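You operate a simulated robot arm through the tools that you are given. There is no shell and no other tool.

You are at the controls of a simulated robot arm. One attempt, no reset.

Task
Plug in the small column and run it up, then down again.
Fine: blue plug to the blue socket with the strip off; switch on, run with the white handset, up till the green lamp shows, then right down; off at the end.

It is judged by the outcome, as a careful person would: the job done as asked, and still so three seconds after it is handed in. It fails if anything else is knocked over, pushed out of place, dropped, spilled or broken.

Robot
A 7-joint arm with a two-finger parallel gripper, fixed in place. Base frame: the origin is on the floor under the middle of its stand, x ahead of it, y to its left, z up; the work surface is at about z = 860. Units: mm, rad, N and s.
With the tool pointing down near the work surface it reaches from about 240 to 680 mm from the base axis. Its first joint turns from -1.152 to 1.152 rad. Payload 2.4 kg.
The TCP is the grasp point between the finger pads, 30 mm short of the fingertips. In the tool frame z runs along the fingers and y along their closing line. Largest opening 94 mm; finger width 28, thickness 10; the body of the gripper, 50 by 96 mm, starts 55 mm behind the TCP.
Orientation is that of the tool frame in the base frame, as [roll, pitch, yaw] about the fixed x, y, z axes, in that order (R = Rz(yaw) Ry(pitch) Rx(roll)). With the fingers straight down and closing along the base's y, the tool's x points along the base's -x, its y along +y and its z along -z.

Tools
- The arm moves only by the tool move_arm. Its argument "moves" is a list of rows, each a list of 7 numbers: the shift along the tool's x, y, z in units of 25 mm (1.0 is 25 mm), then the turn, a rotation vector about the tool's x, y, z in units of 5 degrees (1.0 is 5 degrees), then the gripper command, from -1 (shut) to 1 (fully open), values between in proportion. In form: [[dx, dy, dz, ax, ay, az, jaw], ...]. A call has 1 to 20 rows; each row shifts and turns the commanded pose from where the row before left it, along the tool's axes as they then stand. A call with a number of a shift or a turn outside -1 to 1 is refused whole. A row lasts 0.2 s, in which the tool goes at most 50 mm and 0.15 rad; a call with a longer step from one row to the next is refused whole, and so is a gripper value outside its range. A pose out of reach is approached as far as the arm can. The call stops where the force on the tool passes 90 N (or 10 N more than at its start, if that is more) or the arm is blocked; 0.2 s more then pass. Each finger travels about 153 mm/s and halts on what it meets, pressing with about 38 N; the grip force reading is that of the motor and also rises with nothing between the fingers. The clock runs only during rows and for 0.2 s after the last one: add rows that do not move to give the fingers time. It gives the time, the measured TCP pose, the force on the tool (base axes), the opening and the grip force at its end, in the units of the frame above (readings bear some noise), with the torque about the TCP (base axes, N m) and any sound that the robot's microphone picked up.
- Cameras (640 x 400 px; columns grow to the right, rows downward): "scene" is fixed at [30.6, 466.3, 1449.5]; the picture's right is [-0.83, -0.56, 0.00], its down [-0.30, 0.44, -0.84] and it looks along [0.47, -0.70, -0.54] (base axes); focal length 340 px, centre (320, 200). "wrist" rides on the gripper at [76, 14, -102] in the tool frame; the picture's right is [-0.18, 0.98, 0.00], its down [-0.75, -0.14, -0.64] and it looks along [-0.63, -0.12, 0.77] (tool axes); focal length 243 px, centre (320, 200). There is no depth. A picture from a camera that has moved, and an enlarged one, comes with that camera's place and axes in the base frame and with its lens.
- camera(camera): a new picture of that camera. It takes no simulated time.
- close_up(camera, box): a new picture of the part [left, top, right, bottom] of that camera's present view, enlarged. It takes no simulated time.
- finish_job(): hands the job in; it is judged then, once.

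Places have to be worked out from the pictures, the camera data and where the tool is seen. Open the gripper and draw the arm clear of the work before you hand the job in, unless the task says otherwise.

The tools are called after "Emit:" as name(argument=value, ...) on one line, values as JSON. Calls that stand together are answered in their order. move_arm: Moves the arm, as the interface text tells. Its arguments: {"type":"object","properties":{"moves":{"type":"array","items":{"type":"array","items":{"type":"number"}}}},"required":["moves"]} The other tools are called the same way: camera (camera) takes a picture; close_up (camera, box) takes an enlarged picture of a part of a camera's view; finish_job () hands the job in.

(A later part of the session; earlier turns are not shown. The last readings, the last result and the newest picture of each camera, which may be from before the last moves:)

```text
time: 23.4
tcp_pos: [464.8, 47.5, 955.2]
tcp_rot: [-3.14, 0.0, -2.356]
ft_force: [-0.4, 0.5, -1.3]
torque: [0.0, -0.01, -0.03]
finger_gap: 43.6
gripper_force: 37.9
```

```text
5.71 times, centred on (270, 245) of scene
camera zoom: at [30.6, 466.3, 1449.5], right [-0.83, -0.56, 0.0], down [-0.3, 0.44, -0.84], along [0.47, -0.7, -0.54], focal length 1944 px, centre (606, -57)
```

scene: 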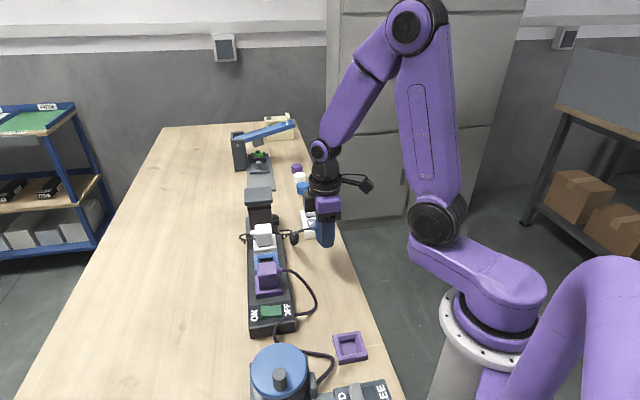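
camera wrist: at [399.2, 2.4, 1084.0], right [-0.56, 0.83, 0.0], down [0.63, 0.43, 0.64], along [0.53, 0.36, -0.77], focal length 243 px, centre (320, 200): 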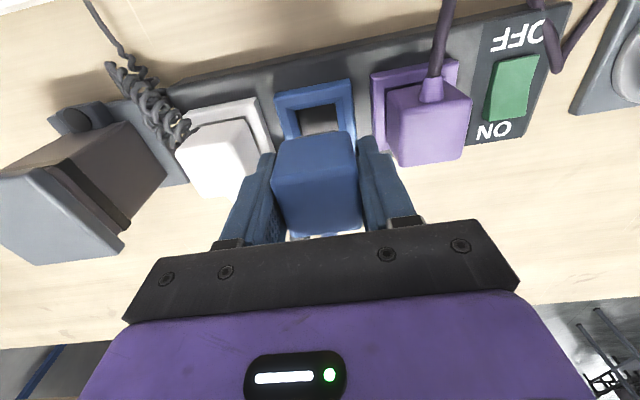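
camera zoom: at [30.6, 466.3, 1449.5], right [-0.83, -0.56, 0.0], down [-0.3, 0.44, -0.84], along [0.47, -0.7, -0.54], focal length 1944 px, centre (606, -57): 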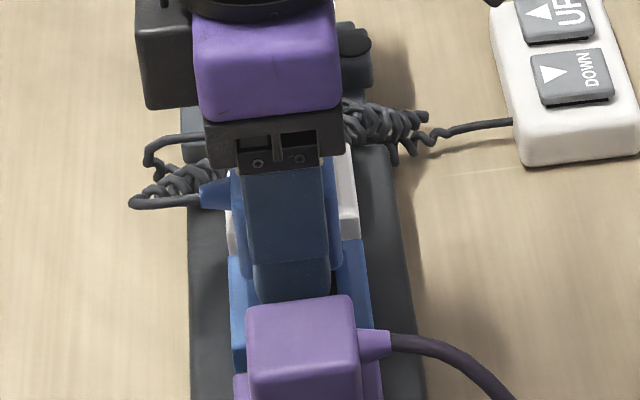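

I'll zoom in tightly on the base and socket opening from both cameras.

Emit:
close_up(camera="wrist", box=[285, 80, 375, 150])

Emit:
close_up(camera="scene", box=[255, 235, 290, 270])

```text
5.71 times, centred on (330, 115) of wrist
camera zoom: at [400.6, 2.6, 1058.2], right [-0.56, 0.83, 0.0], down [0.63, 0.43, 0.64], along [0.53, 0.36, -0.77], focal length 1386 px, centre (263, 686)
```

zoom: 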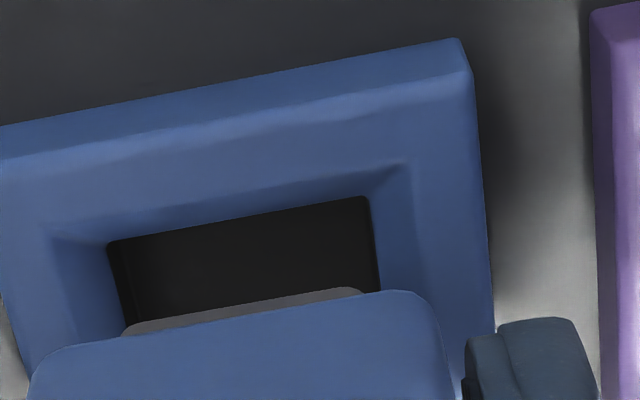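

```text
11.43 times, centred on (272, 252) of scene
camera zoom: at [30.6, 466.3, 1449.5], right [-0.83, -0.56, 0.0], down [-0.3, 0.44, -0.84], along [0.47, -0.7, -0.54], focal length 3888 px, centre (863, -400)
```

zoom: 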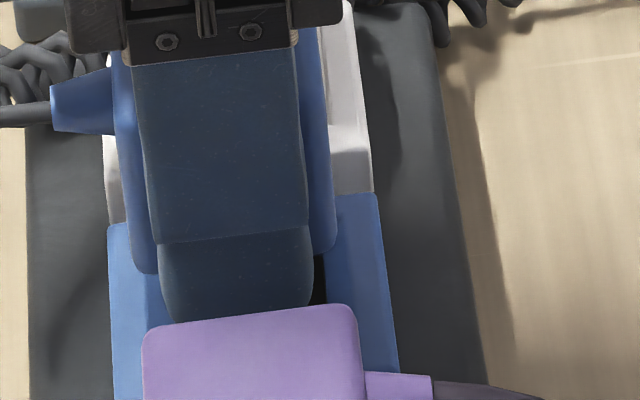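

Both cameras agree: the plug is aligned along the strip but about 2.2 mm too far across it. I'll correct that and lower 10 mm gently.

Emit:
move_arm(moves=[[0.044, 0, 0, 0, 0, 0, -1], [0.044, 0, 0, 0, 0, 0, -1], [0, 0, 0.1, 0, 0, 0, -1], [0, 0, 0.1, 0, 0, 0, -1], [0, 0, 0.1, 0, 0, 0, -1], [0, 0, 0.1, 0, 0, 0, -1], [0, 0, 0, 0, 0, 0, -1]])

Emit:
close_up(camera="wrist", box=[240, 60, 400, 240])

Emit:
close_up(camera="scene", box=[245, 225, 295, 275])

```text
time: 25.0
tcp_pos: [462.2, 45.7, 944.3]
tcp_rot: [3.141, 0.001, -2.357]
ft_force: [0.3, -0.1, -0.2]
torque: [0.03, -0.01, -0.01]
finger_gap: 43.8
gripper_force: 38.2
```

```text
2.22 times, centred on (320, 150) of wrist
camera zoom: at [398.8, 0.9, 1047.5], right [-0.56, 0.83, 0.0], down [0.63, 0.43, 0.64], along [0.53, 0.36, -0.77], focal length 539 px, centre (320, 311)
```

zoom: 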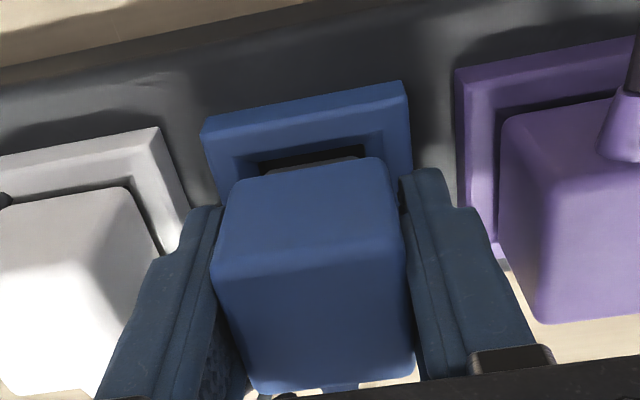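

```text
8.00 times, centred on (270, 250) of scene
camera zoom: at [30.6, 466.3, 1449.5], right [-0.83, -0.56, 0.0], down [-0.3, 0.44, -0.84], along [0.47, -0.7, -0.54], focal length 2722 px, centre (720, -200)
```

zoom: 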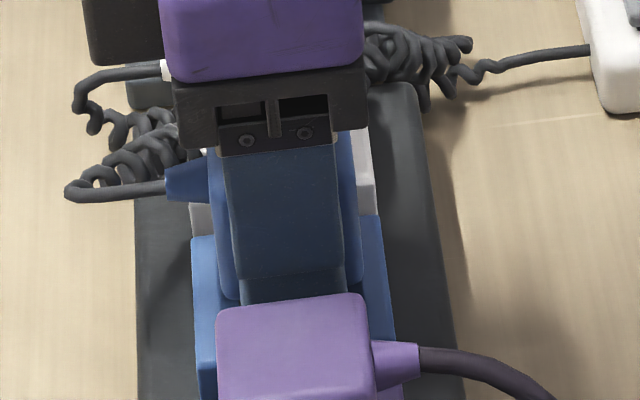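

Checking the cross-strip alignment once more with a tight zoom before entering the socket.

Emit:
close_up(camera="scene", box=[260, 235, 295, 265])

Emit:
close_up(camera="wrist", box=[285, 85, 375, 155])

```text
13.33 times, centred on (278, 250) of scene
camera zoom: at [30.6, 466.3, 1449.5], right [-0.83, -0.56, 0.0], down [-0.3, 0.44, -0.84], along [0.47, -0.7, -0.54], focal length 4536 px, centre (887, -467)
```

zoom: 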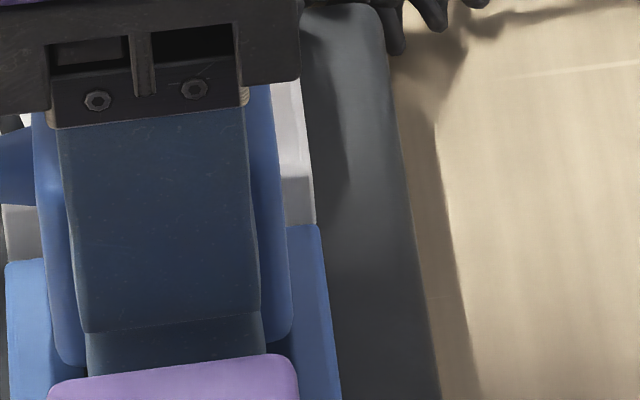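

```text
5.71 times, centred on (330, 120) of wrist
camera zoom: at [398.8, 0.9, 1047.5], right [-0.56, 0.83, 0.0], down [0.63, 0.43, 0.64], along [0.53, 0.36, -0.77], focal length 1386 px, centre (263, 657)
```

zoom: 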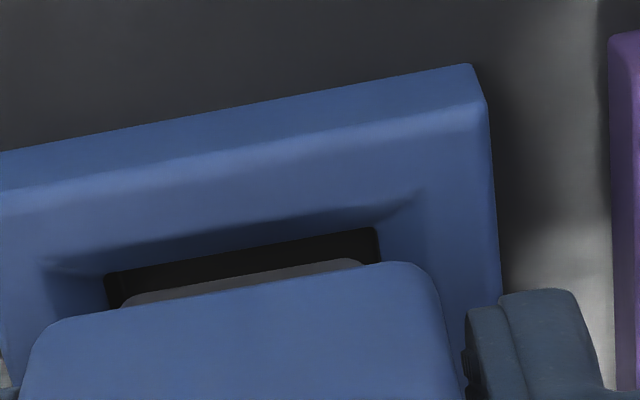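

Alignment is now within about 0.3 mm both ways. I'll lower gently into the socket.

Emit:
move_arm(moves=[[0, 0, 0.08, 0, 0, 0, -1], [0, 0, 0.08, 0, 0, 0, -1], [0, 0, 0.08, 0, 0, 0, -1], [0, 0, 0, 0, 0, 0, -1]])

Emit:
close_up(camera="wrist", box=[240, 60, 400, 240])

Emit:
close_up(camera="scene", box=[245, 225, 295, 275])

```text
time: 26.0
tcp_pos: [461.5, 45.3, 940.2]
tcp_rot: [-3.141, 0.0, -2.357]
ft_force: [-0.4, 0.9, 2.4]
torque: [0.0, 0.02, 0.0]
finger_gap: 43.7
gripper_force: 38.5
```

```text
2.22 times, centred on (320, 150) of wrist
camera zoom: at [398.6, 0.3, 1042.2], right [-0.56, 0.83, 0.0], down [0.63, 0.43, 0.64], along [0.53, 0.36, -0.77], focal length 539 px, centre (320, 311)
```

zoom: 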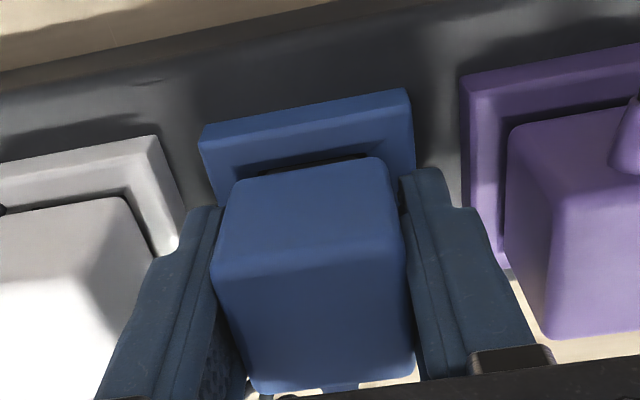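

```text
8.00 times, centred on (270, 250) of scene
camera zoom: at [30.6, 466.3, 1449.5], right [-0.83, -0.56, 0.0], down [-0.3, 0.44, -0.84], along [0.47, -0.7, -0.53], focal length 2722 px, centre (720, -200)
```

zoom: 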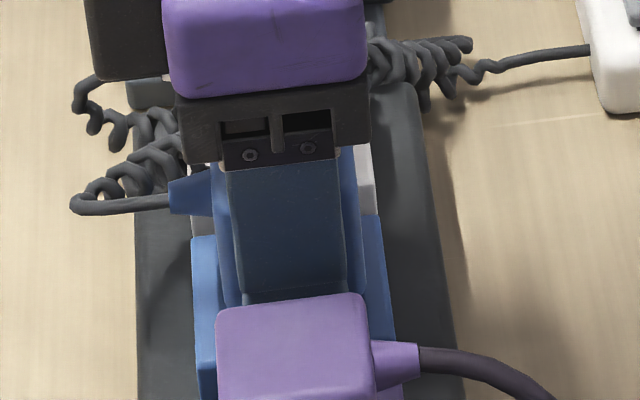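

Light contact (2.4 N) is starting, as expected. I'll continue pressing down in small steps.

Emit:
move_arm(moves=[[0, 0, 0.06, 0, 0, 0, -1], [0, 0, 0.06, 0, 0, 0, -1], [0, 0, 0, 0, 0, 0, -1]])

Emit:
close_up(camera="wrist", box=[240, 60, 400, 240])

```text
time: 26.8
tcp_pos: [462.0, 44.9, 937.2]
tcp_rot: [-3.141, 0.002, -2.356]
ft_force: [-2.9, 3.9, 33.2]
torque: [0.33, 0.88, -0.03]
finger_gap: 43.6
gripper_force: 38.6
```

```text
2.22 times, centred on (320, 150) of wrist
camera zoom: at [398.8, 0.2, 1040.4], right [-0.57, 0.82, 0.0], down [0.63, 0.43, 0.64], along [0.53, 0.36, -0.77], focal length 539 px, centre (320, 311)
```

zoom: 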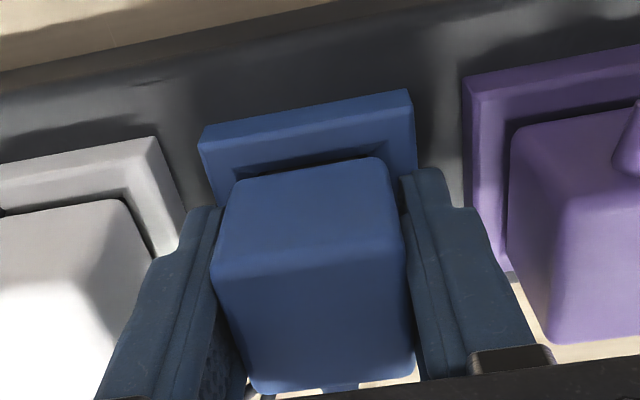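

There is now 33 N of resistance, and the torque puts it at about u −26 mm. That is most likely a fingertip touching the socket rim, with the plug nearly seated. I'll ease off slightly, open to 60 mm, and raise to look.

Emit:
move_arm(moves=[[0, 0, -0.06, 0, 0, 0, -1], [0, 0, 0, 0, 0, 0, -0.02], [0, 0, 0, 0, 0, 0, 0.1], [0, 0, 0, 0, 0, 0, 0.25], [0, 0, 0, 0, 0, 0, 0.25], [0, 0, -0.4, 0, 0, 0, 0.25], [0, 0, -0.6, 0, 0, 0, 0.25], [0, 0, -0.8, 0, 0, 0, 0.25], [0, 0, -0.8, 0, 0, 0, 0.25], [0, 0, 0, 0, 0, 0, 0.25]])

Emit:
camera(camera="wrist")

Emit:
close_up(camera="scene", box=[235, 200, 305, 290])

```text
time: 29.0
tcp_pos: [461.7, 44.2, 1003.4]
tcp_rot: [3.141, 0.0, -2.357]
ft_force: [0.5, -0.2, 0.5]
torque: [0.0, 0.04, -0.01]
finger_gap: 58.9
gripper_force: 0.2
```

```text
taken
camera wrist: at [398.1, 0.0, 1106.2], right [-0.56, 0.83, 0.0], down [0.63, 0.43, 0.64], along [0.53, 0.36, -0.77], focal length 243 px, centre (320, 200)
```

wrist: 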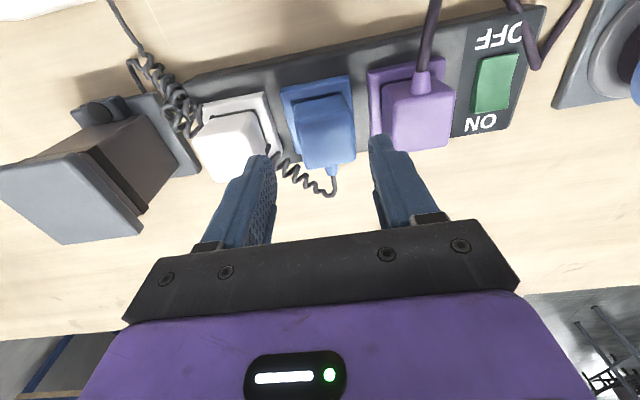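

```text
4.44 times, centred on (270, 245) of scene
camera zoom: at [30.6, 466.3, 1449.5], right [-0.83, -0.56, 0.0], down [-0.3, 0.44, -0.84], along [0.47, -0.7, -0.54], focal length 1512 px, centre (542, 0)
```

zoom: 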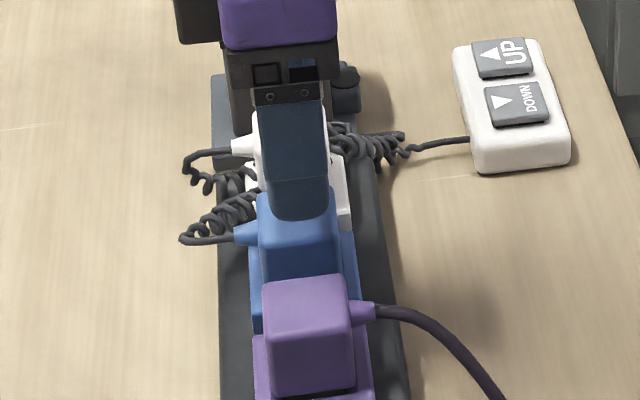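

The plug is standing in the blue socket. I'll back the arm away toward the near side to see how deeply it is seated compared with the white and purple plugs.

Emit:
move_arm(moves=[[0.6, 0, -0.2, 0, 0, 0, 0.25], [0.8, 0, -0.2, 0, 0, 0, 0.25], [0.8, 0, 0, 0, 0, 0, 0.25], [0.8, 0, 0, 0, 0, 0, 0.25], [0.8, 0, 0, 0, 0, 0, 0.25], [0, 0, 0, 0, 0, 0, 0.25]])

Emit:
close_up(camera="scene", box=[240, 215, 300, 300])

Emit:
camera(camera="wrist")

Emit:
close_up(camera="wrist", box=[200, 90, 460, 230])

```text
time: 30.4
tcp_pos: [394.4, -21.9, 1014.1]
tcp_rot: [3.141, -0.001, -2.357]
ft_force: [-0.6, 0.1, -0.2]
torque: [-0.03, 0.0, -0.01]
finger_gap: 58.7
gripper_force: 0.1
```

```text
4.71 times, centred on (270, 258) of scene
camera zoom: at [30.6, 466.3, 1449.5], right [-0.83, -0.56, 0.0], down [-0.3, 0.44, -0.84], along [0.47, -0.7, -0.54], focal length 1601 px, centre (555, -71)
```

zoom: 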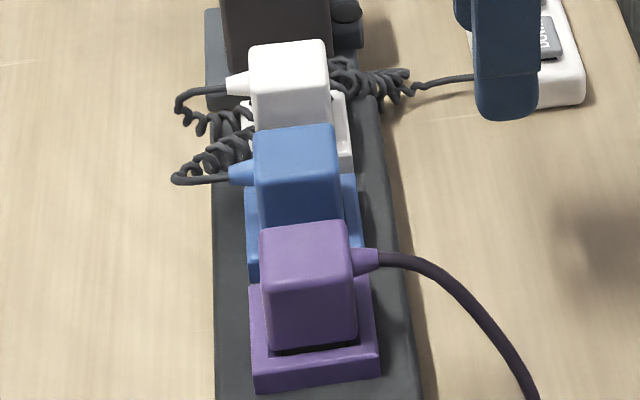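

```text
taken
camera wrist: at [330.1, -66.3, 1116.7], right [-0.56, 0.83, 0.0], down [0.63, 0.43, 0.64], along [0.53, 0.36, -0.77], focal length 243 px, centre (320, 200)
```

wrist: 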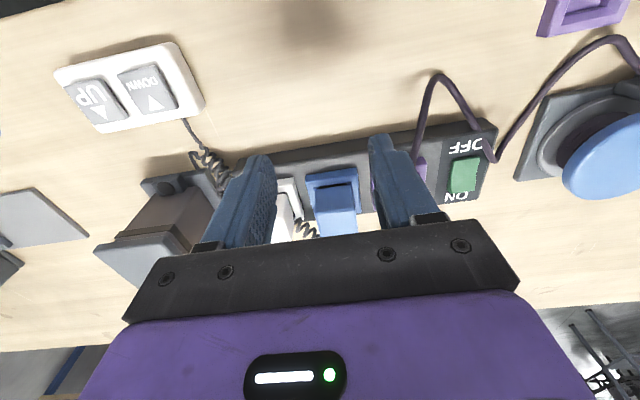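

```text
2.46 times, centred on (330, 160) of wrist
camera zoom: at [330.1, -66.3, 1116.7], right [-0.56, 0.83, 0.0], down [0.63, 0.43, 0.64], along [0.53, 0.36, -0.77], focal length 597 px, centre (295, 298)
```

zoom: 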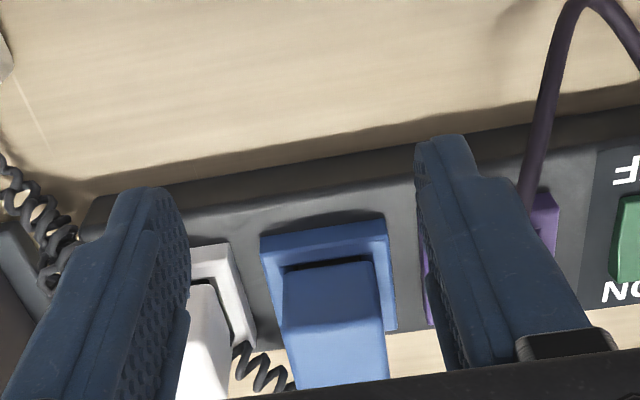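

The blue, white and purple plug tops compute to about the same height (942–945). I'll verify with tighter zooms to make sure the blue is fully seated.

Emit:
close_up(camera="scene", box=[255, 235, 285, 265])

Emit:
close_up(camera="scene", box=[255, 218, 285, 248])

Emit:
close_up(camera="scene", box=[255, 255, 285, 285])

Emit:
close_up(camera="wrist", box=[290, 160, 380, 230])

```text
13.33 times, centred on (270, 250) of scene
camera zoom: at [30.6, 466.3, 1449.5], right [-0.83, -0.56, 0.0], down [-0.3, 0.44, -0.84], along [0.47, -0.7, -0.54], focal length 4536 px, centre (987, -467)
```

zoom: 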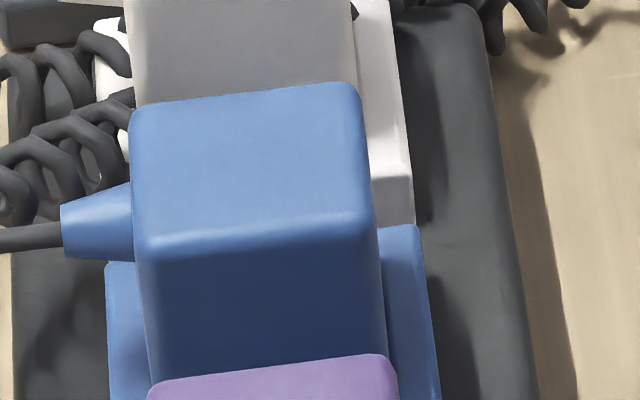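

```text
13.33 times, centred on (270, 233) of scene
camera zoom: at [30.6, 466.3, 1449.5], right [-0.83, -0.56, 0.0], down [-0.3, 0.44, -0.84], along [0.47, -0.7, -0.54], focal length 4536 px, centre (987, -240)
```

zoom: 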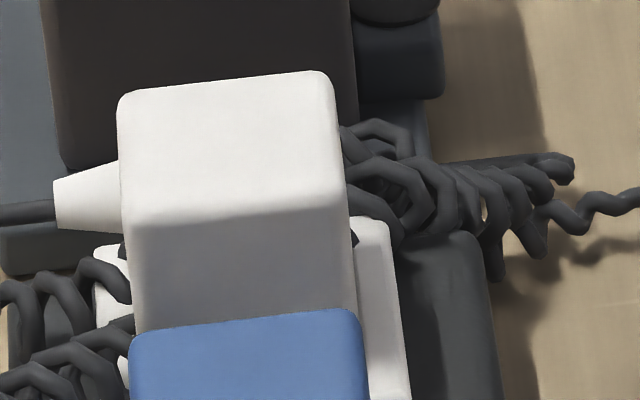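

```text
13.33 times, centred on (270, 270) of scene
camera zoom: at [30.6, 466.3, 1449.5], right [-0.83, -0.56, 0.0], down [-0.3, 0.44, -0.84], along [0.47, -0.7, -0.54], focal length 4536 px, centre (987, -733)
```

zoom: 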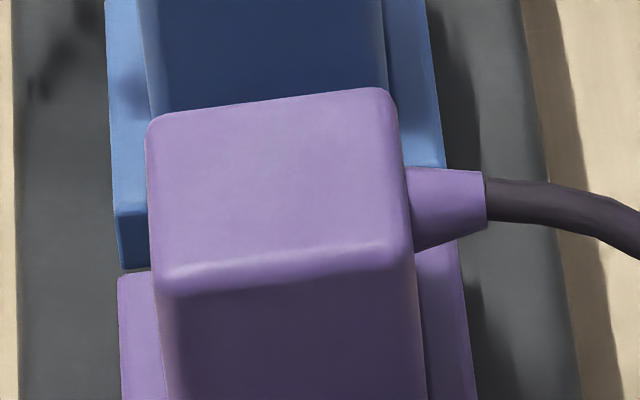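

```text
5.71 times, centred on (335, 195) of wrist
camera zoom: at [330.1, -66.3, 1116.7], right [-0.56, 0.83, 0.0], down [0.63, 0.43, 0.64], along [0.53, 0.36, -0.77], focal length 1386 px, centre (234, 229)
```

zoom: 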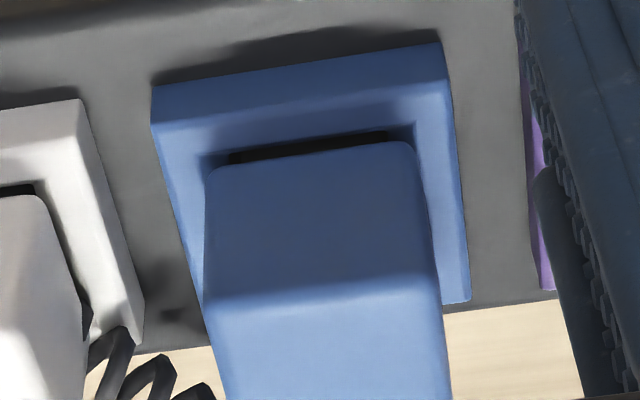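

The plug tops match within about 1 mm, so the blue plug is seated like the others, and the strip is still off. Next is the rocker: I'll move along the strip at a safe height to get a wrist view of it, closing the fingers on the way.

Emit:
move_arm(moves=[[-0.1, 0.8, 0, 0, 0, 0, 0.25], [-0.1, 0.8, 0, 0, 0, 0, -1], [-0.1, 0.8, 0, 0, 0, 0, -1], [-0.1, 0.8, 0, 0, 0, 0, -1], [-0.1, 0.8, 0, 0, 0, 0, -1], [0, 0.8, 0, 0, 0, 0, -1], [0, 0.8, 0, 0, 0, 0, -1], [0, 0.8, 0, 0, 0, 0, -1], [0, 0, 0, 0, 0, 0, -1]])

Emit:
camera(camera="wrist")

Emit:
close_up(camera="wrist", box=[230, 100, 410, 230])

```text
time: 32.4
tcp_pos: [288.9, 97.7, 1013.4]
tcp_rot: [-3.141, 0.0, -2.356]
ft_force: [0.8, 0.1, -0.6]
torque: [-0.01, -0.01, 0.04]
finger_gap: 0.0
gripper_force: 33.0
```

```text
taken
camera wrist: at [225.4, 54.6, 1116.0], right [-0.56, 0.83, 0.0], down [0.63, 0.43, 0.64], along [0.53, 0.36, -0.77], focal length 243 px, centre (320, 200)
```

wrist: 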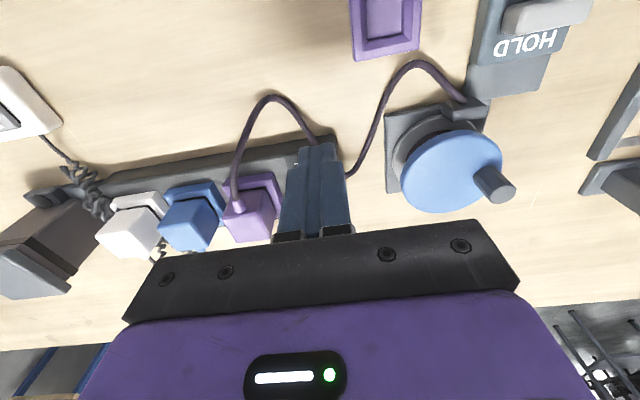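

```text
3.08 times, centred on (320, 165) of wrist
camera zoom: at [225.4, 54.6, 1116.0], right [-0.56, 0.83, 0.0], down [0.63, 0.43, 0.64], along [0.53, 0.36, -0.77], focal length 746 px, centre (320, 308)
```

zoom: 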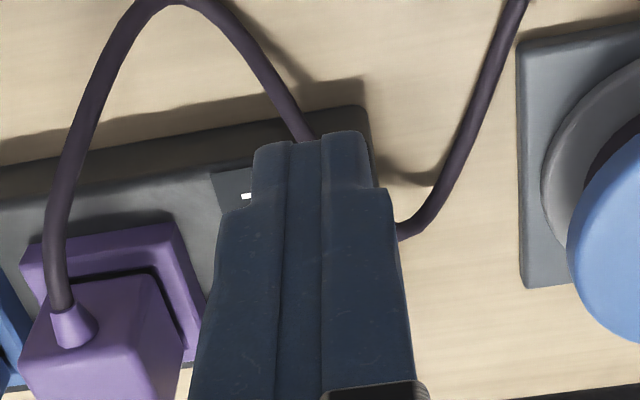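

The rocker spans v≈341–380 at u≈153. The raised ON end is at z≈904 and the OFF end at z≈898. I'll position the closed fingertips above the ON wing at (u≈153, v≈374), staying ~15 mm high.

Emit:
move_arm(moves=[[-0.5, -0.1, 0, 0, 0, 0, -1], [-0.7, -0.1, 0, 0, 0, 0, -1], [-0.7, -0.13, 0, 0, 0, 0, -1], [-0.7, -0.1, 0, 0, 0, 0, -1], [-0.7, -0.1, 0, 0, 0, 0, -1], [-0.73, -0.2, 0, 0, 0, 0, -1], [0, 0, 0.6, 0, 0, 0, -1], [0, 0, 0.8, 0, 0, 0, -1], [0, 0, 0.8, 0, 0, 0, -1], [0, 0, 0.3, 0, 0, 0, -1], [0, 0, 0, 0, 0, 0, -1]])

Emit:
close_up(camera="scene", box=[230, 240, 330, 340])

Emit:
camera(camera="wrist")

```text
time: 34.8
tcp_pos: [375.6, 159.9, 951.6]
tcp_rot: [3.141, 0.002, -2.355]
ft_force: [0.3, -0.4, 0.2]
torque: [0.01, 0.01, 0.01]
finger_gap: 0.2
gripper_force: 32.8
```

```text
4.00 times, centred on (280, 290) of scene
camera zoom: at [30.6, 466.3, 1449.5], right [-0.83, -0.56, 0.0], down [-0.3, 0.44, -0.84], along [0.47, -0.7, -0.54], focal length 1361 px, centre (480, -160)
```

zoom: 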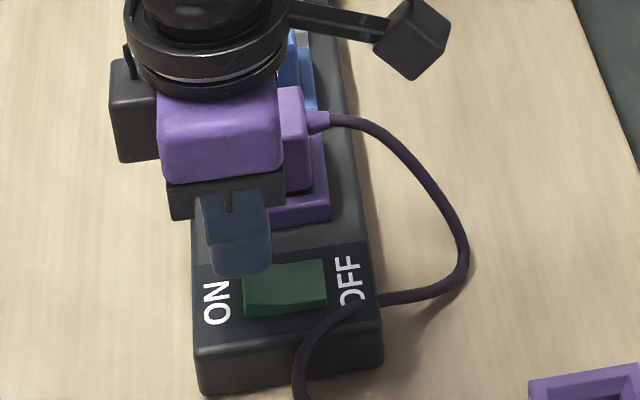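

```text
taken
camera wrist: at [312.3, 114.2, 1053.6], right [-0.56, 0.83, 0.0], down [0.63, 0.43, 0.64], along [0.53, 0.36, -0.77], focal length 243 px, centre (320, 200)
```

wrist: 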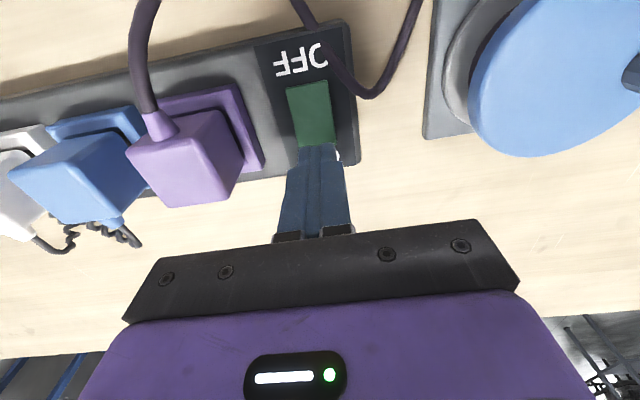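

The scene view puts the tip at v≈379–380, right at the ON end's edge. I'll shift back ~5.5 mm toward the rocker's ON wing and then press down in small steps.

Emit:
move_arm(moves=[[0.22, 0, 0, 0, 0, 0, -1], [0, 0, 0.2, 0, 0, 0, -1], [0, 0, 0.2, 0, 0, 0, -1], [0, 0, 0.1, 0, 0, 0, -1], [0, 0, 0, 0, 0, 0, -1]])

Emit:
close_up(camera="scene", box=[240, 280, 310, 335])

Emit:
close_up(camera="wrist", box=[260, 60, 380, 180])

```text
time: 36.0
tcp_pos: [372.3, 154.3, 937.6]
tcp_rot: [3.141, -0.002, -2.358]
ft_force: [-0.4, 0.2, 0.5]
torque: [0.03, 0.01, -0.03]
finger_gap: 0.0
gripper_force: 33.0
```

```text
7.27 times, centred on (275, 308) of scene
camera zoom: at [30.6, 466.3, 1449.5], right [-0.83, -0.56, 0.0], down [-0.3, 0.44, -0.84], along [0.47, -0.7, -0.54], focal length 2474 px, centre (647, -582)
```

zoom: 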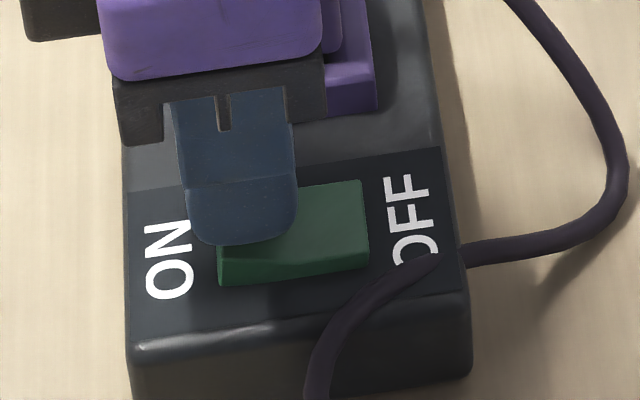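

```text
3.33 times, centred on (320, 120) of wrist
camera zoom: at [307.6, 109.7, 1040.4], right [-0.56, 0.83, 0.0], down [0.63, 0.43, 0.64], along [0.53, 0.36, -0.77], focal length 809 px, centre (320, 467)
```

zoom: 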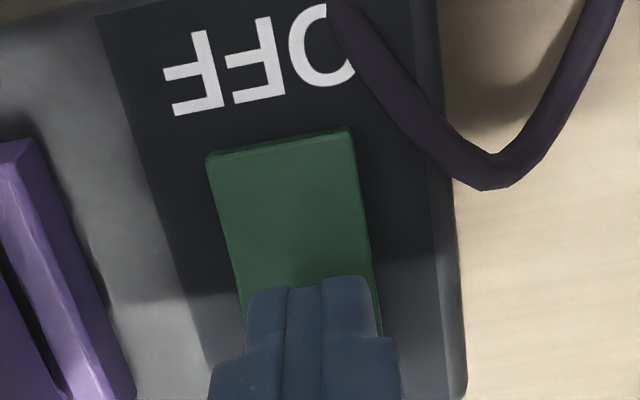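

The tip sits right over the ON wing. Pressing down now in 2 mm steps.

Emit:
move_arm(moves=[[0, 0, 0.08, 0, 0, 0, -1], [0, 0, 0.08, 0, 0, 0, -1], [0, 0, 0.08, 0, 0, 0, -1], [0, 0, 0, 0, 0, 0, -1]])

Emit:
close_up(camera="scene", box=[240, 280, 310, 335])

```text
time: 37.0
tcp_pos: [370.3, 153.4, 933.9]
tcp_rot: [-3.14, 0.004, -2.357]
ft_force: [-11.4, -5.2, 84.3]
torque: [-0.77, 1.1, -0.06]
finger_gap: 0.1
gripper_force: 33.2
heard: click, click
```

```text
7.27 times, centred on (275, 308) of scene
camera zoom: at [29.3, 465.7, 1449.7], right [-0.83, -0.56, 0.0], down [-0.3, 0.44, -0.84], along [0.47, -0.7, -0.53], focal length 2474 px, centre (647, -582)
```

zoom: 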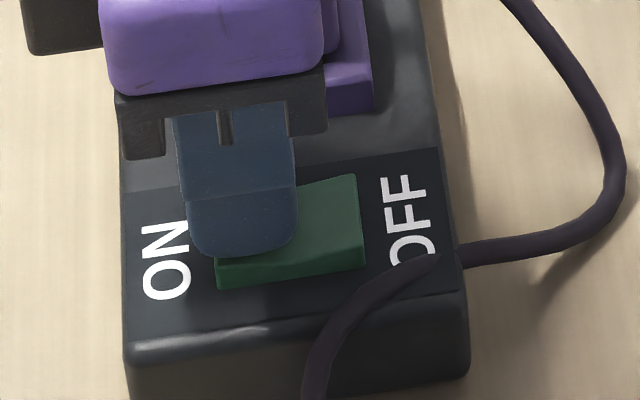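

Two clicks were heard and the force is high (84 N), so I'll lift off immediately and check the rocker state.

Emit:
move_arm(moves=[[0, 0, -0.3, 0, 0, 0, -1], [0, 0, -0.5, 0, 0, 0, -1], [0, 0, -0.8, 0, 0, 0, -1], [0, 0, -0.8, 0, 0, 0, -1], [0, 0, 0, 0, 0, 0, -1]])

Emit:
close_up(camera="scene", box=[240, 280, 310, 335])

Emit:
camera(camera="scene")

Emit:
camera(camera="wrist")

```text
time: 38.2
tcp_pos: [370.4, 152.2, 992.0]
tcp_rot: [-3.141, 0.0, -2.357]
ft_force: [0.4, 0.2, 0.7]
torque: [0.0, 0.02, -0.02]
finger_gap: 0.0
gripper_force: 32.8
heard: click, click
```

```text
7.27 times, centred on (275, 308) of scene
camera zoom: at [30.6, 466.3, 1449.5], right [-0.83, -0.56, 0.0], down [-0.3, 0.44, -0.84], along [0.47, -0.7, -0.54], focal length 2474 px, centre (647, -582)
```

zoom: 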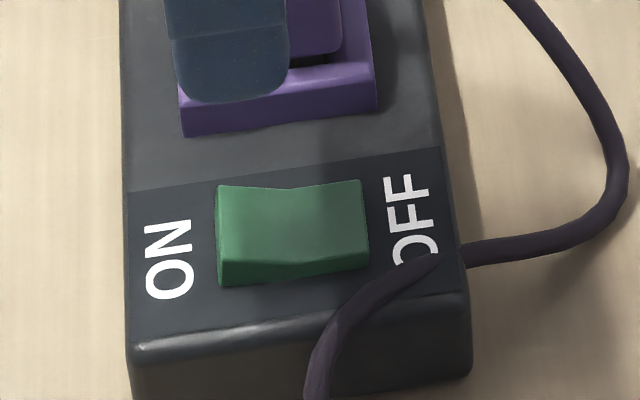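

```text
taken
```

scene: 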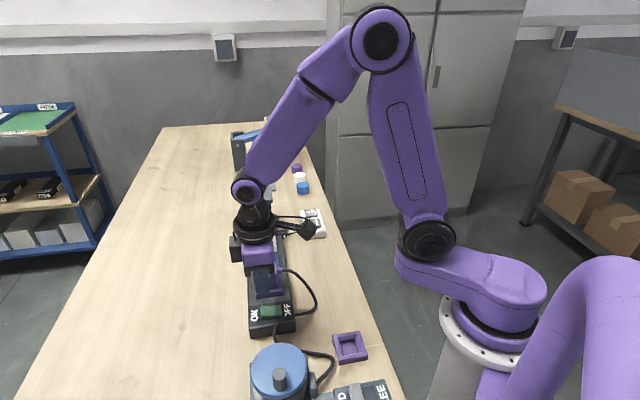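

```text
taken
camera wrist: at [306.4, 108.1, 1094.2], right [-0.56, 0.83, 0.0], down [0.63, 0.43, 0.64], along [0.53, 0.36, -0.77], focal length 243 px, centre (320, 200)
```

wrist: 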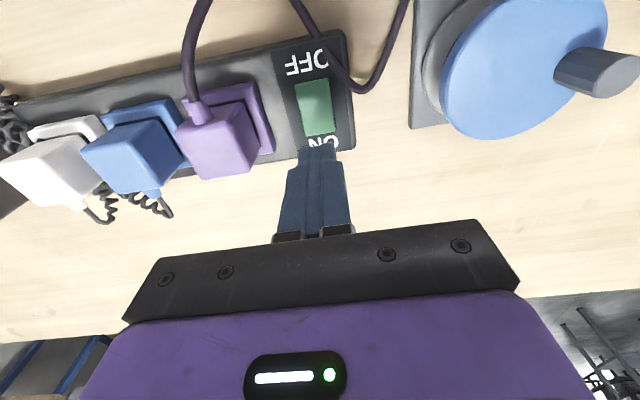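

The rocker appears to have gone back to OFF. The torque data puts the hard contact at the rocker's pivot (v≈361), so my wide fingertip was overlapping the middle. I'll verify the rocker state closely.

Emit:
close_up(camera="scene", box=[256, 300, 286, 322])

Emit:
close_up(camera="wrist", box=[280, 40, 360, 160])

Emit:
close_up(camera="scene", box=[235, 180, 335, 270])

```text
16.00 times, centred on (271, 311) of scene
camera zoom: at [30.6, 466.3, 1449.5], right [-0.83, -0.56, 0.0], down [-0.3, 0.44, -0.84], along [0.47, -0.7, -0.54], focal length 5444 px, centre (1104, -1576)
```

zoom: 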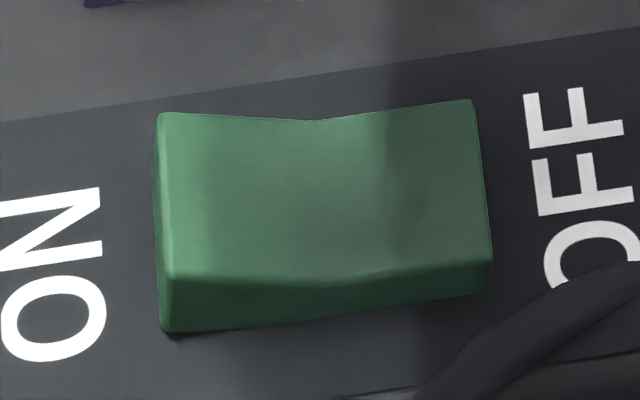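

```text
3.33 times, centred on (320, 100) of wrist
camera zoom: at [306.4, 108.1, 1094.2], right [-0.56, 0.83, 0.0], down [0.63, 0.43, 0.64], along [0.53, 0.36, -0.77], focal length 809 px, centre (320, 533)
```

zoom: 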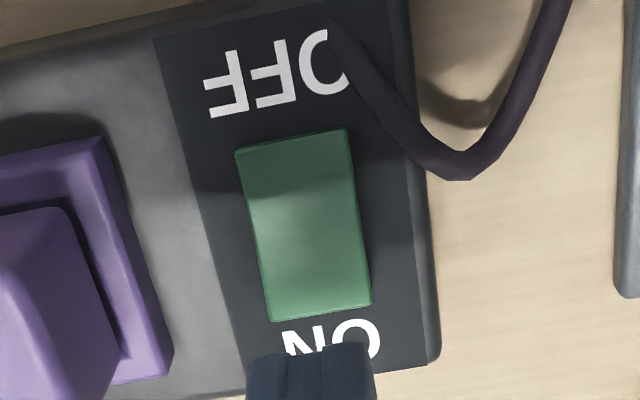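

```text
4.44 times, centred on (285, 225) of scene
camera zoom: at [30.6, 466.3, 1449.5], right [-0.83, -0.56, 0.0], down [-0.3, 0.44, -0.84], along [0.47, -0.7, -0.54], focal length 1512 px, centre (476, 89)
```

zoom: 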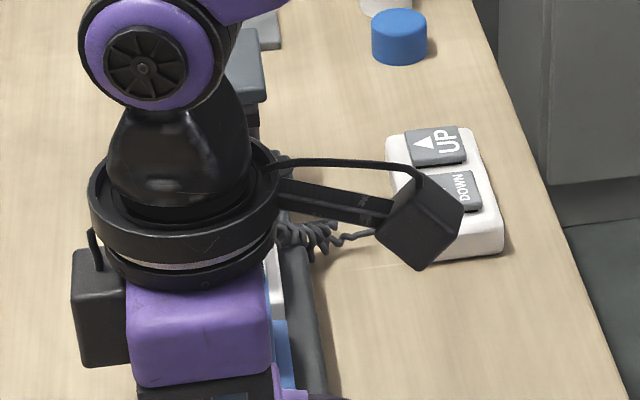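

The rocker is unchanged (still OFF). I'll shift out by 6.5 mm so the fingertip only covers the ON wing (near edge beyond the pivot), then lower to just above it.

Emit:
move_arm(moves=[[-0.26, 0, 0, 0, 0, 0, -1], [0, 0, 0.6, 0, 0, 0, -1], [0, 0, 0.8, 0, 0, 0, -1], [0, 0, 0.6, 0, 0, 0, -1], [0, 0, 0.2, 0, 0, 0, -1], [0, 0, 0, 0, 0, 0, -1]])

Emit:
close_up(camera="scene", box=[240, 280, 310, 335])

Emit:
close_up(camera="wrist", box=[260, 60, 380, 180])

```text
time: 39.6
tcp_pos: [376.2, 157.6, 937.9]
tcp_rot: [-3.14, -0.001, -2.356]
ft_force: [-0.6, -0.5, -0.7]
torque: [-0.01, -0.03, 0.02]
finger_gap: 0.0
gripper_force: 32.8
```

```text
7.27 times, centred on (275, 308) of scene
camera zoom: at [30.6, 466.3, 1449.5], right [-0.83, -0.56, 0.0], down [-0.3, 0.44, -0.84], along [0.47, -0.7, -0.54], focal length 2474 px, centre (647, -582)
```

zoom: 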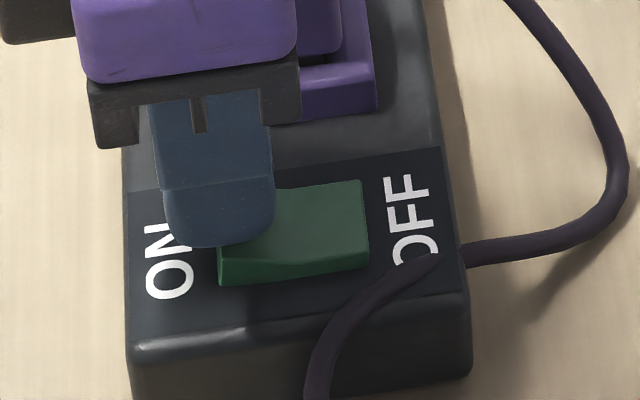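

```text
3.33 times, centred on (320, 120) of wrist
camera zoom: at [312.8, 112.8, 1039.2], right [-0.56, 0.83, 0.0], down [0.63, 0.43, 0.64], along [0.53, 0.36, -0.77], focal length 809 px, centre (320, 467)
```

zoom: 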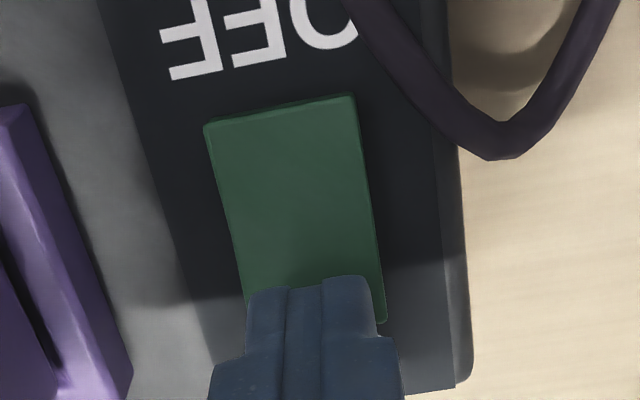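

The tip now covers only the ON wing. Pressing down in 1.5 mm steps while listening for the click.

Emit:
move_arm(moves=[[0, 0, 0.06, 0, 0, 0, -1], [0, 0, 0.06, 0, 0, 0, -1], [0, 0, 0, 0, 0, 0, -1]])

Emit:
close_up(camera="scene", box=[240, 280, 310, 335])

```text
time: 40.4
tcp_pos: [374.9, 158.4, 934.7]
tcp_rot: [3.141, 0.0, -2.356]
ft_force: [0.6, 0.5, 0.4]
torque: [0.0, 0.03, -0.02]
finger_gap: 0.0
gripper_force: 32.7
```

```text
7.27 times, centred on (275, 308) of scene
camera zoom: at [30.6, 466.3, 1449.5], right [-0.83, -0.56, 0.0], down [-0.3, 0.44, -0.84], along [0.47, -0.7, -0.54], focal length 2474 px, centre (647, -582)
```

zoom: 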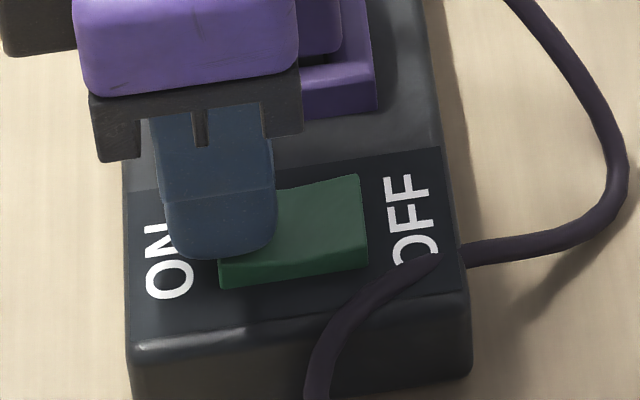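

The rocker is starting to tilt under a very light force. I'll continue pressing.

Emit:
move_arm(moves=[[0, 0, 0.06, 0, 0, 0, -1], [0, 0, 0.04, 0, 0, 0, -1], [0, 0, 0, 0, 0, 0, -1]])

Emit:
close_up(camera="scene", box=[240, 280, 310, 335])

```text
time: 41.2
tcp_pos: [375.5, 158.0, 932.5]
tcp_rot: [-3.139, 0.003, -2.356]
ft_force: [-8.4, -12.1, 81.2]
torque: [-1.09, 1.01, 0.29]
finger_gap: 0.3
gripper_force: 33.1
heard: click
```

```text
7.27 times, centred on (275, 308) of scene
camera zoom: at [29.4, 465.6, 1449.7], right [-0.83, -0.56, 0.0], down [-0.3, 0.44, -0.84], along [0.47, -0.7, -0.53], focal length 2474 px, centre (647, -582)
```

zoom: 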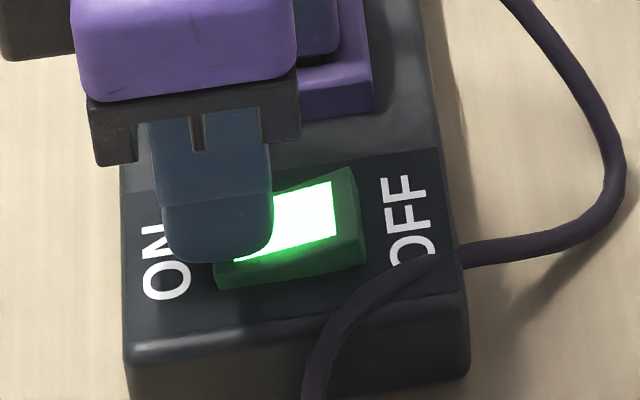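

One click, and the rocker is lit green: the strip is ON. Lifting straight off.

Emit:
move_arm(moves=[[0, 0, -0.15, 0, 0, 0, -1], [0, 0, -0.4, 0, 0, 0, -1], [0, 0, -0.8, 0, 0, 0, -1], [0, 0, -0.8, 0, 0, 0, -1], [0, 0, 0, 0, 0, 0, -1]])

Emit:
close_up(camera="scene", box=[240, 280, 310, 335])

Emit:
camera(camera="scene")

```text
time: 42.4
tcp_pos: [377.7, 159.3, 985.1]
tcp_rot: [-3.141, 0.0, -2.356]
ft_force: [-0.2, 0.0, 0.2]
torque: [0.0, -0.04, 0.01]
finger_gap: 0.0
gripper_force: 32.8
```

```text
7.27 times, centred on (275, 308) of scene
camera zoom: at [30.6, 466.3, 1449.5], right [-0.83, -0.56, 0.0], down [-0.3, 0.44, -0.84], along [0.47, -0.7, -0.54], focal length 2474 px, centre (647, -582)
```

zoom: 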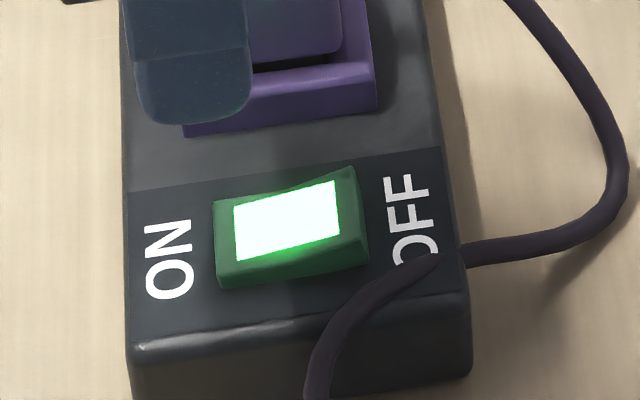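

```text
taken
```

scene: 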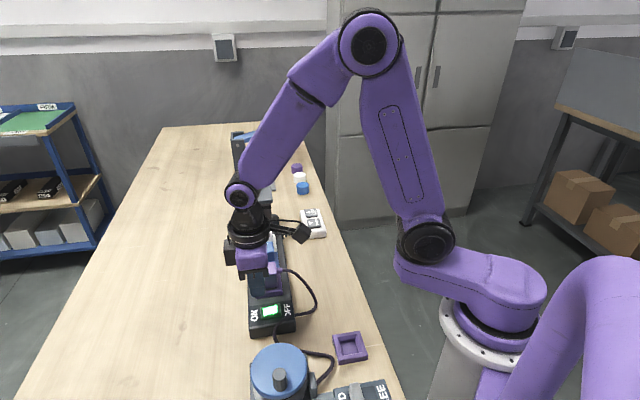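

The strip is on and stays lit. Next is the handset: I'll raise up and travel over to view it, opening the fingers for a clear look.

Emit:
move_arm(moves=[[0, 0, -0.9, 0, 0, 0, -1], [0, 0, -0.9, 0, 0, 0, -1], [0.6, -0.7, 0, 0, 0, 0, -1], [0.86, -1, 0, 0, 0, 0, -1], [0.86, -1, 0, 0, 0, 0, -1], [0.86, -1, 0, 0, 0, 0, 0.0], [0.86, -1, 0, 0, 0, 0, 1], [0.86, -1, 0, 0, 0, 0, 1], [0.86, -1, 0, 0, 0, 0, 1], [0.86, -1, 0, 0, 0, 0, 1], [0.86, -1, 0, 0, 0, 0, 1], [0.86, -1, 0, 0, 0, 0, 1], [0.86, -1, 0, 0, 0, 0, 1], [0.99, -1, 0, 0, 0, 0, 1], [0, 0, 0, 0, 0, 0, 1]])

Emit:
camera(camera="wrist")

Emit:
camera(camera="scene")

```text
time: 45.6
tcp_pos: [399.9, -230.4, 1027.3]
tcp_rot: [3.141, 0.0, -2.356]
ft_force: [-0.5, 0.1, 0.1]
torque: [-0.03, 0.01, 0.0]
finger_gap: 94.0
gripper_force: 0.1
```

```text
taken
camera wrist: at [337.1, -274.8, 1131.2], right [-0.56, 0.83, 0.0], down [0.63, 0.43, 0.64], along [0.53, 0.36, -0.77], focal length 243 px, centre (320, 200)
```

wrist: 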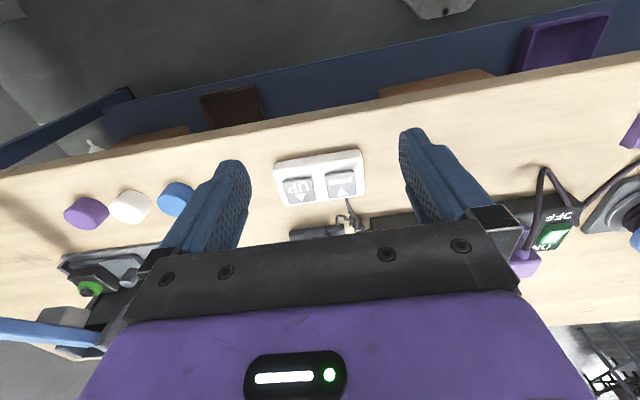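

```text
taken
```

scene: 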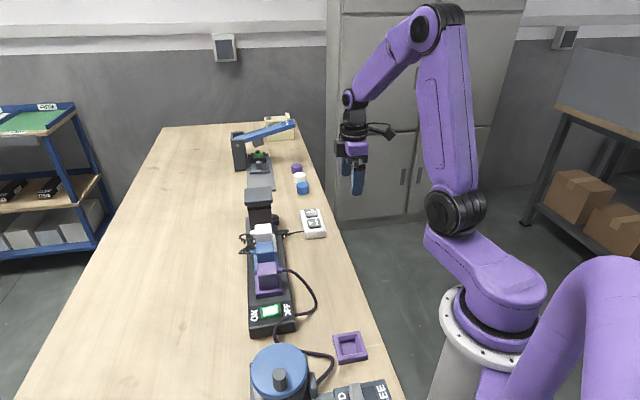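

Now I have clear views of the handset, so I'll zoom in on it from both cameras to locate the keys and check the column.

Emit:
close_up(camera="wrist", box=[260, 135, 380, 225])

Emit:
close_up(camera="scene", box=[290, 195, 340, 245])

Emit:
close_up(camera="scene", box=[235, 175, 345, 265])

```text
4.44 times, centred on (320, 180) of wrist
camera zoom: at [337.1, -274.8, 1131.2], right [-0.56, 0.83, 0.0], down [0.63, 0.43, 0.64], along [0.53, 0.36, -0.77], focal length 1078 px, centre (320, 289)
```

zoom: 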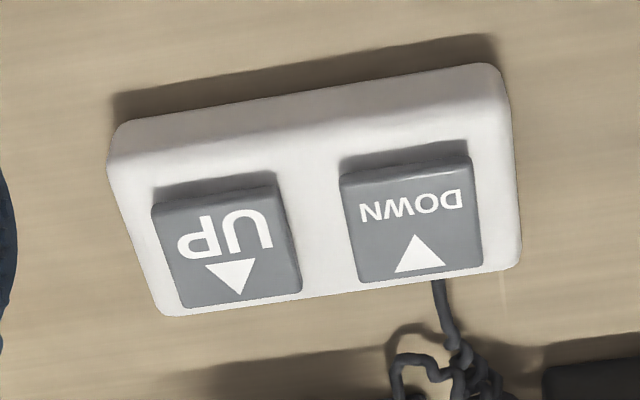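

```text
8.00 times, centred on (315, 220) of scene
camera zoom: at [30.6, 466.3, 1449.5], right [-0.83, -0.56, 0.0], down [-0.3, 0.44, -0.84], along [0.47, -0.7, -0.54], focal length 2722 px, centre (360, 40)
```

zoom: 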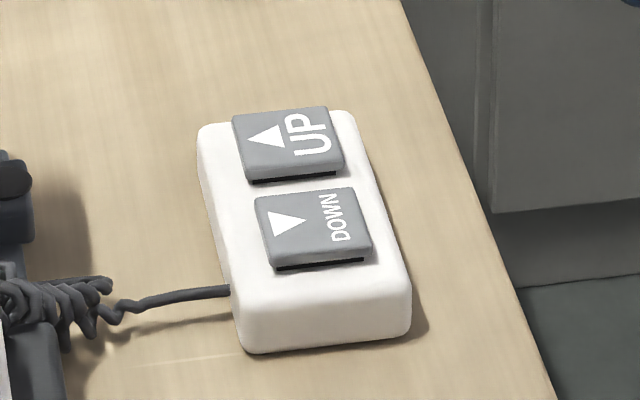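

```text
4.44 times, centred on (290, 220) of scene
camera zoom: at [30.6, 466.3, 1449.5], right [-0.83, -0.56, 0.0], down [-0.3, 0.44, -0.84], along [0.47, -0.7, -0.54], focal length 1512 px, centre (453, 111)
```

zoom: 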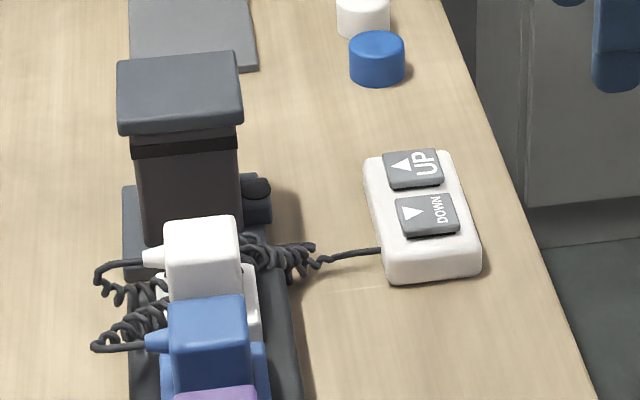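

The keys are located: UP at about (505,-190,889) and DOWN at about (468,-153,889). I'll close the fingers and move above the UP key, stopping ~13 mm above it.

Emit:
move_arm(moves=[[0, 0, 0, 0, 0, 0, 0], [0, 0, 0, 0, 0, 0, -1], [-0.82, -0.368, 0, 0, 0, 0, -1], [-0.82, -0.368, 0, 0, 0, 0, -1], [-0.82, -0.368, 0, 0, 0, 0, -1], [-0.82, -0.368, 0, 0, 0, 0, -1], [-0.82, -0.368, 0, 0, 0, 0, -1], [0, 0, 0.73, 0, 0, 0, -1], [0, 0, 0.73, 0, 0, 0, -1], [0, 0, 0.73, 0, 0, 0, -1], [0, 0, 0.73, 0, 0, 0, -1], [0, 0, 0.73, 0, 0, 0, -1], [0, 0, 0, 0, 0, 0, -1]])

Emit:
close_up(camera="scene", box=[280, 175, 360, 245])

Emit:
close_up(camera="wrist", box=[240, 80, 400, 220])

```text
time: 48.4
tcp_pos: [508.1, -188.9, 939.5]
tcp_rot: [3.142, 0.0, -2.354]
ft_force: [-1.3, 0.7, 0.1]
torque: [0.01, 0.0, 0.01]
finger_gap: 0.0
gripper_force: 32.9
```

```text
5.71 times, centred on (320, 210) of scene
camera zoom: at [30.6, 466.3, 1449.5], right [-0.83, -0.56, 0.0], down [-0.3, 0.44, -0.84], along [0.47, -0.7, -0.54], focal length 1944 px, centre (320, 143)
```

zoom: 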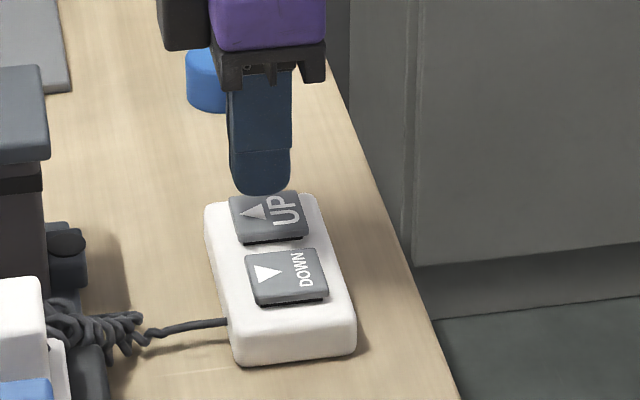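

```text
2.86 times, centred on (320, 150) of wrist
camera zoom: at [444.1, -232.9, 1041.9], right [-0.56, 0.83, 0.0], down [0.63, 0.43, 0.64], along [0.53, 0.36, -0.77], focal length 693 px, centre (320, 343)
```

zoom: 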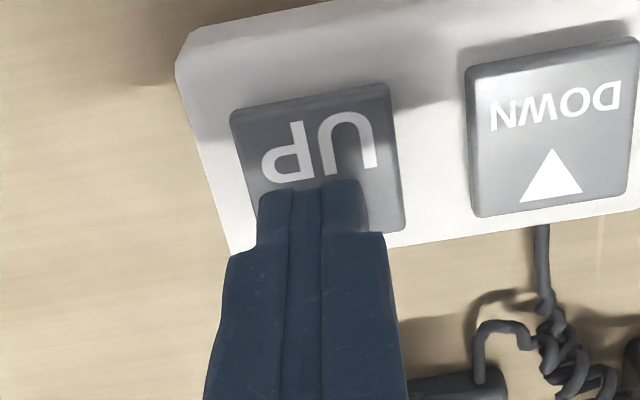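

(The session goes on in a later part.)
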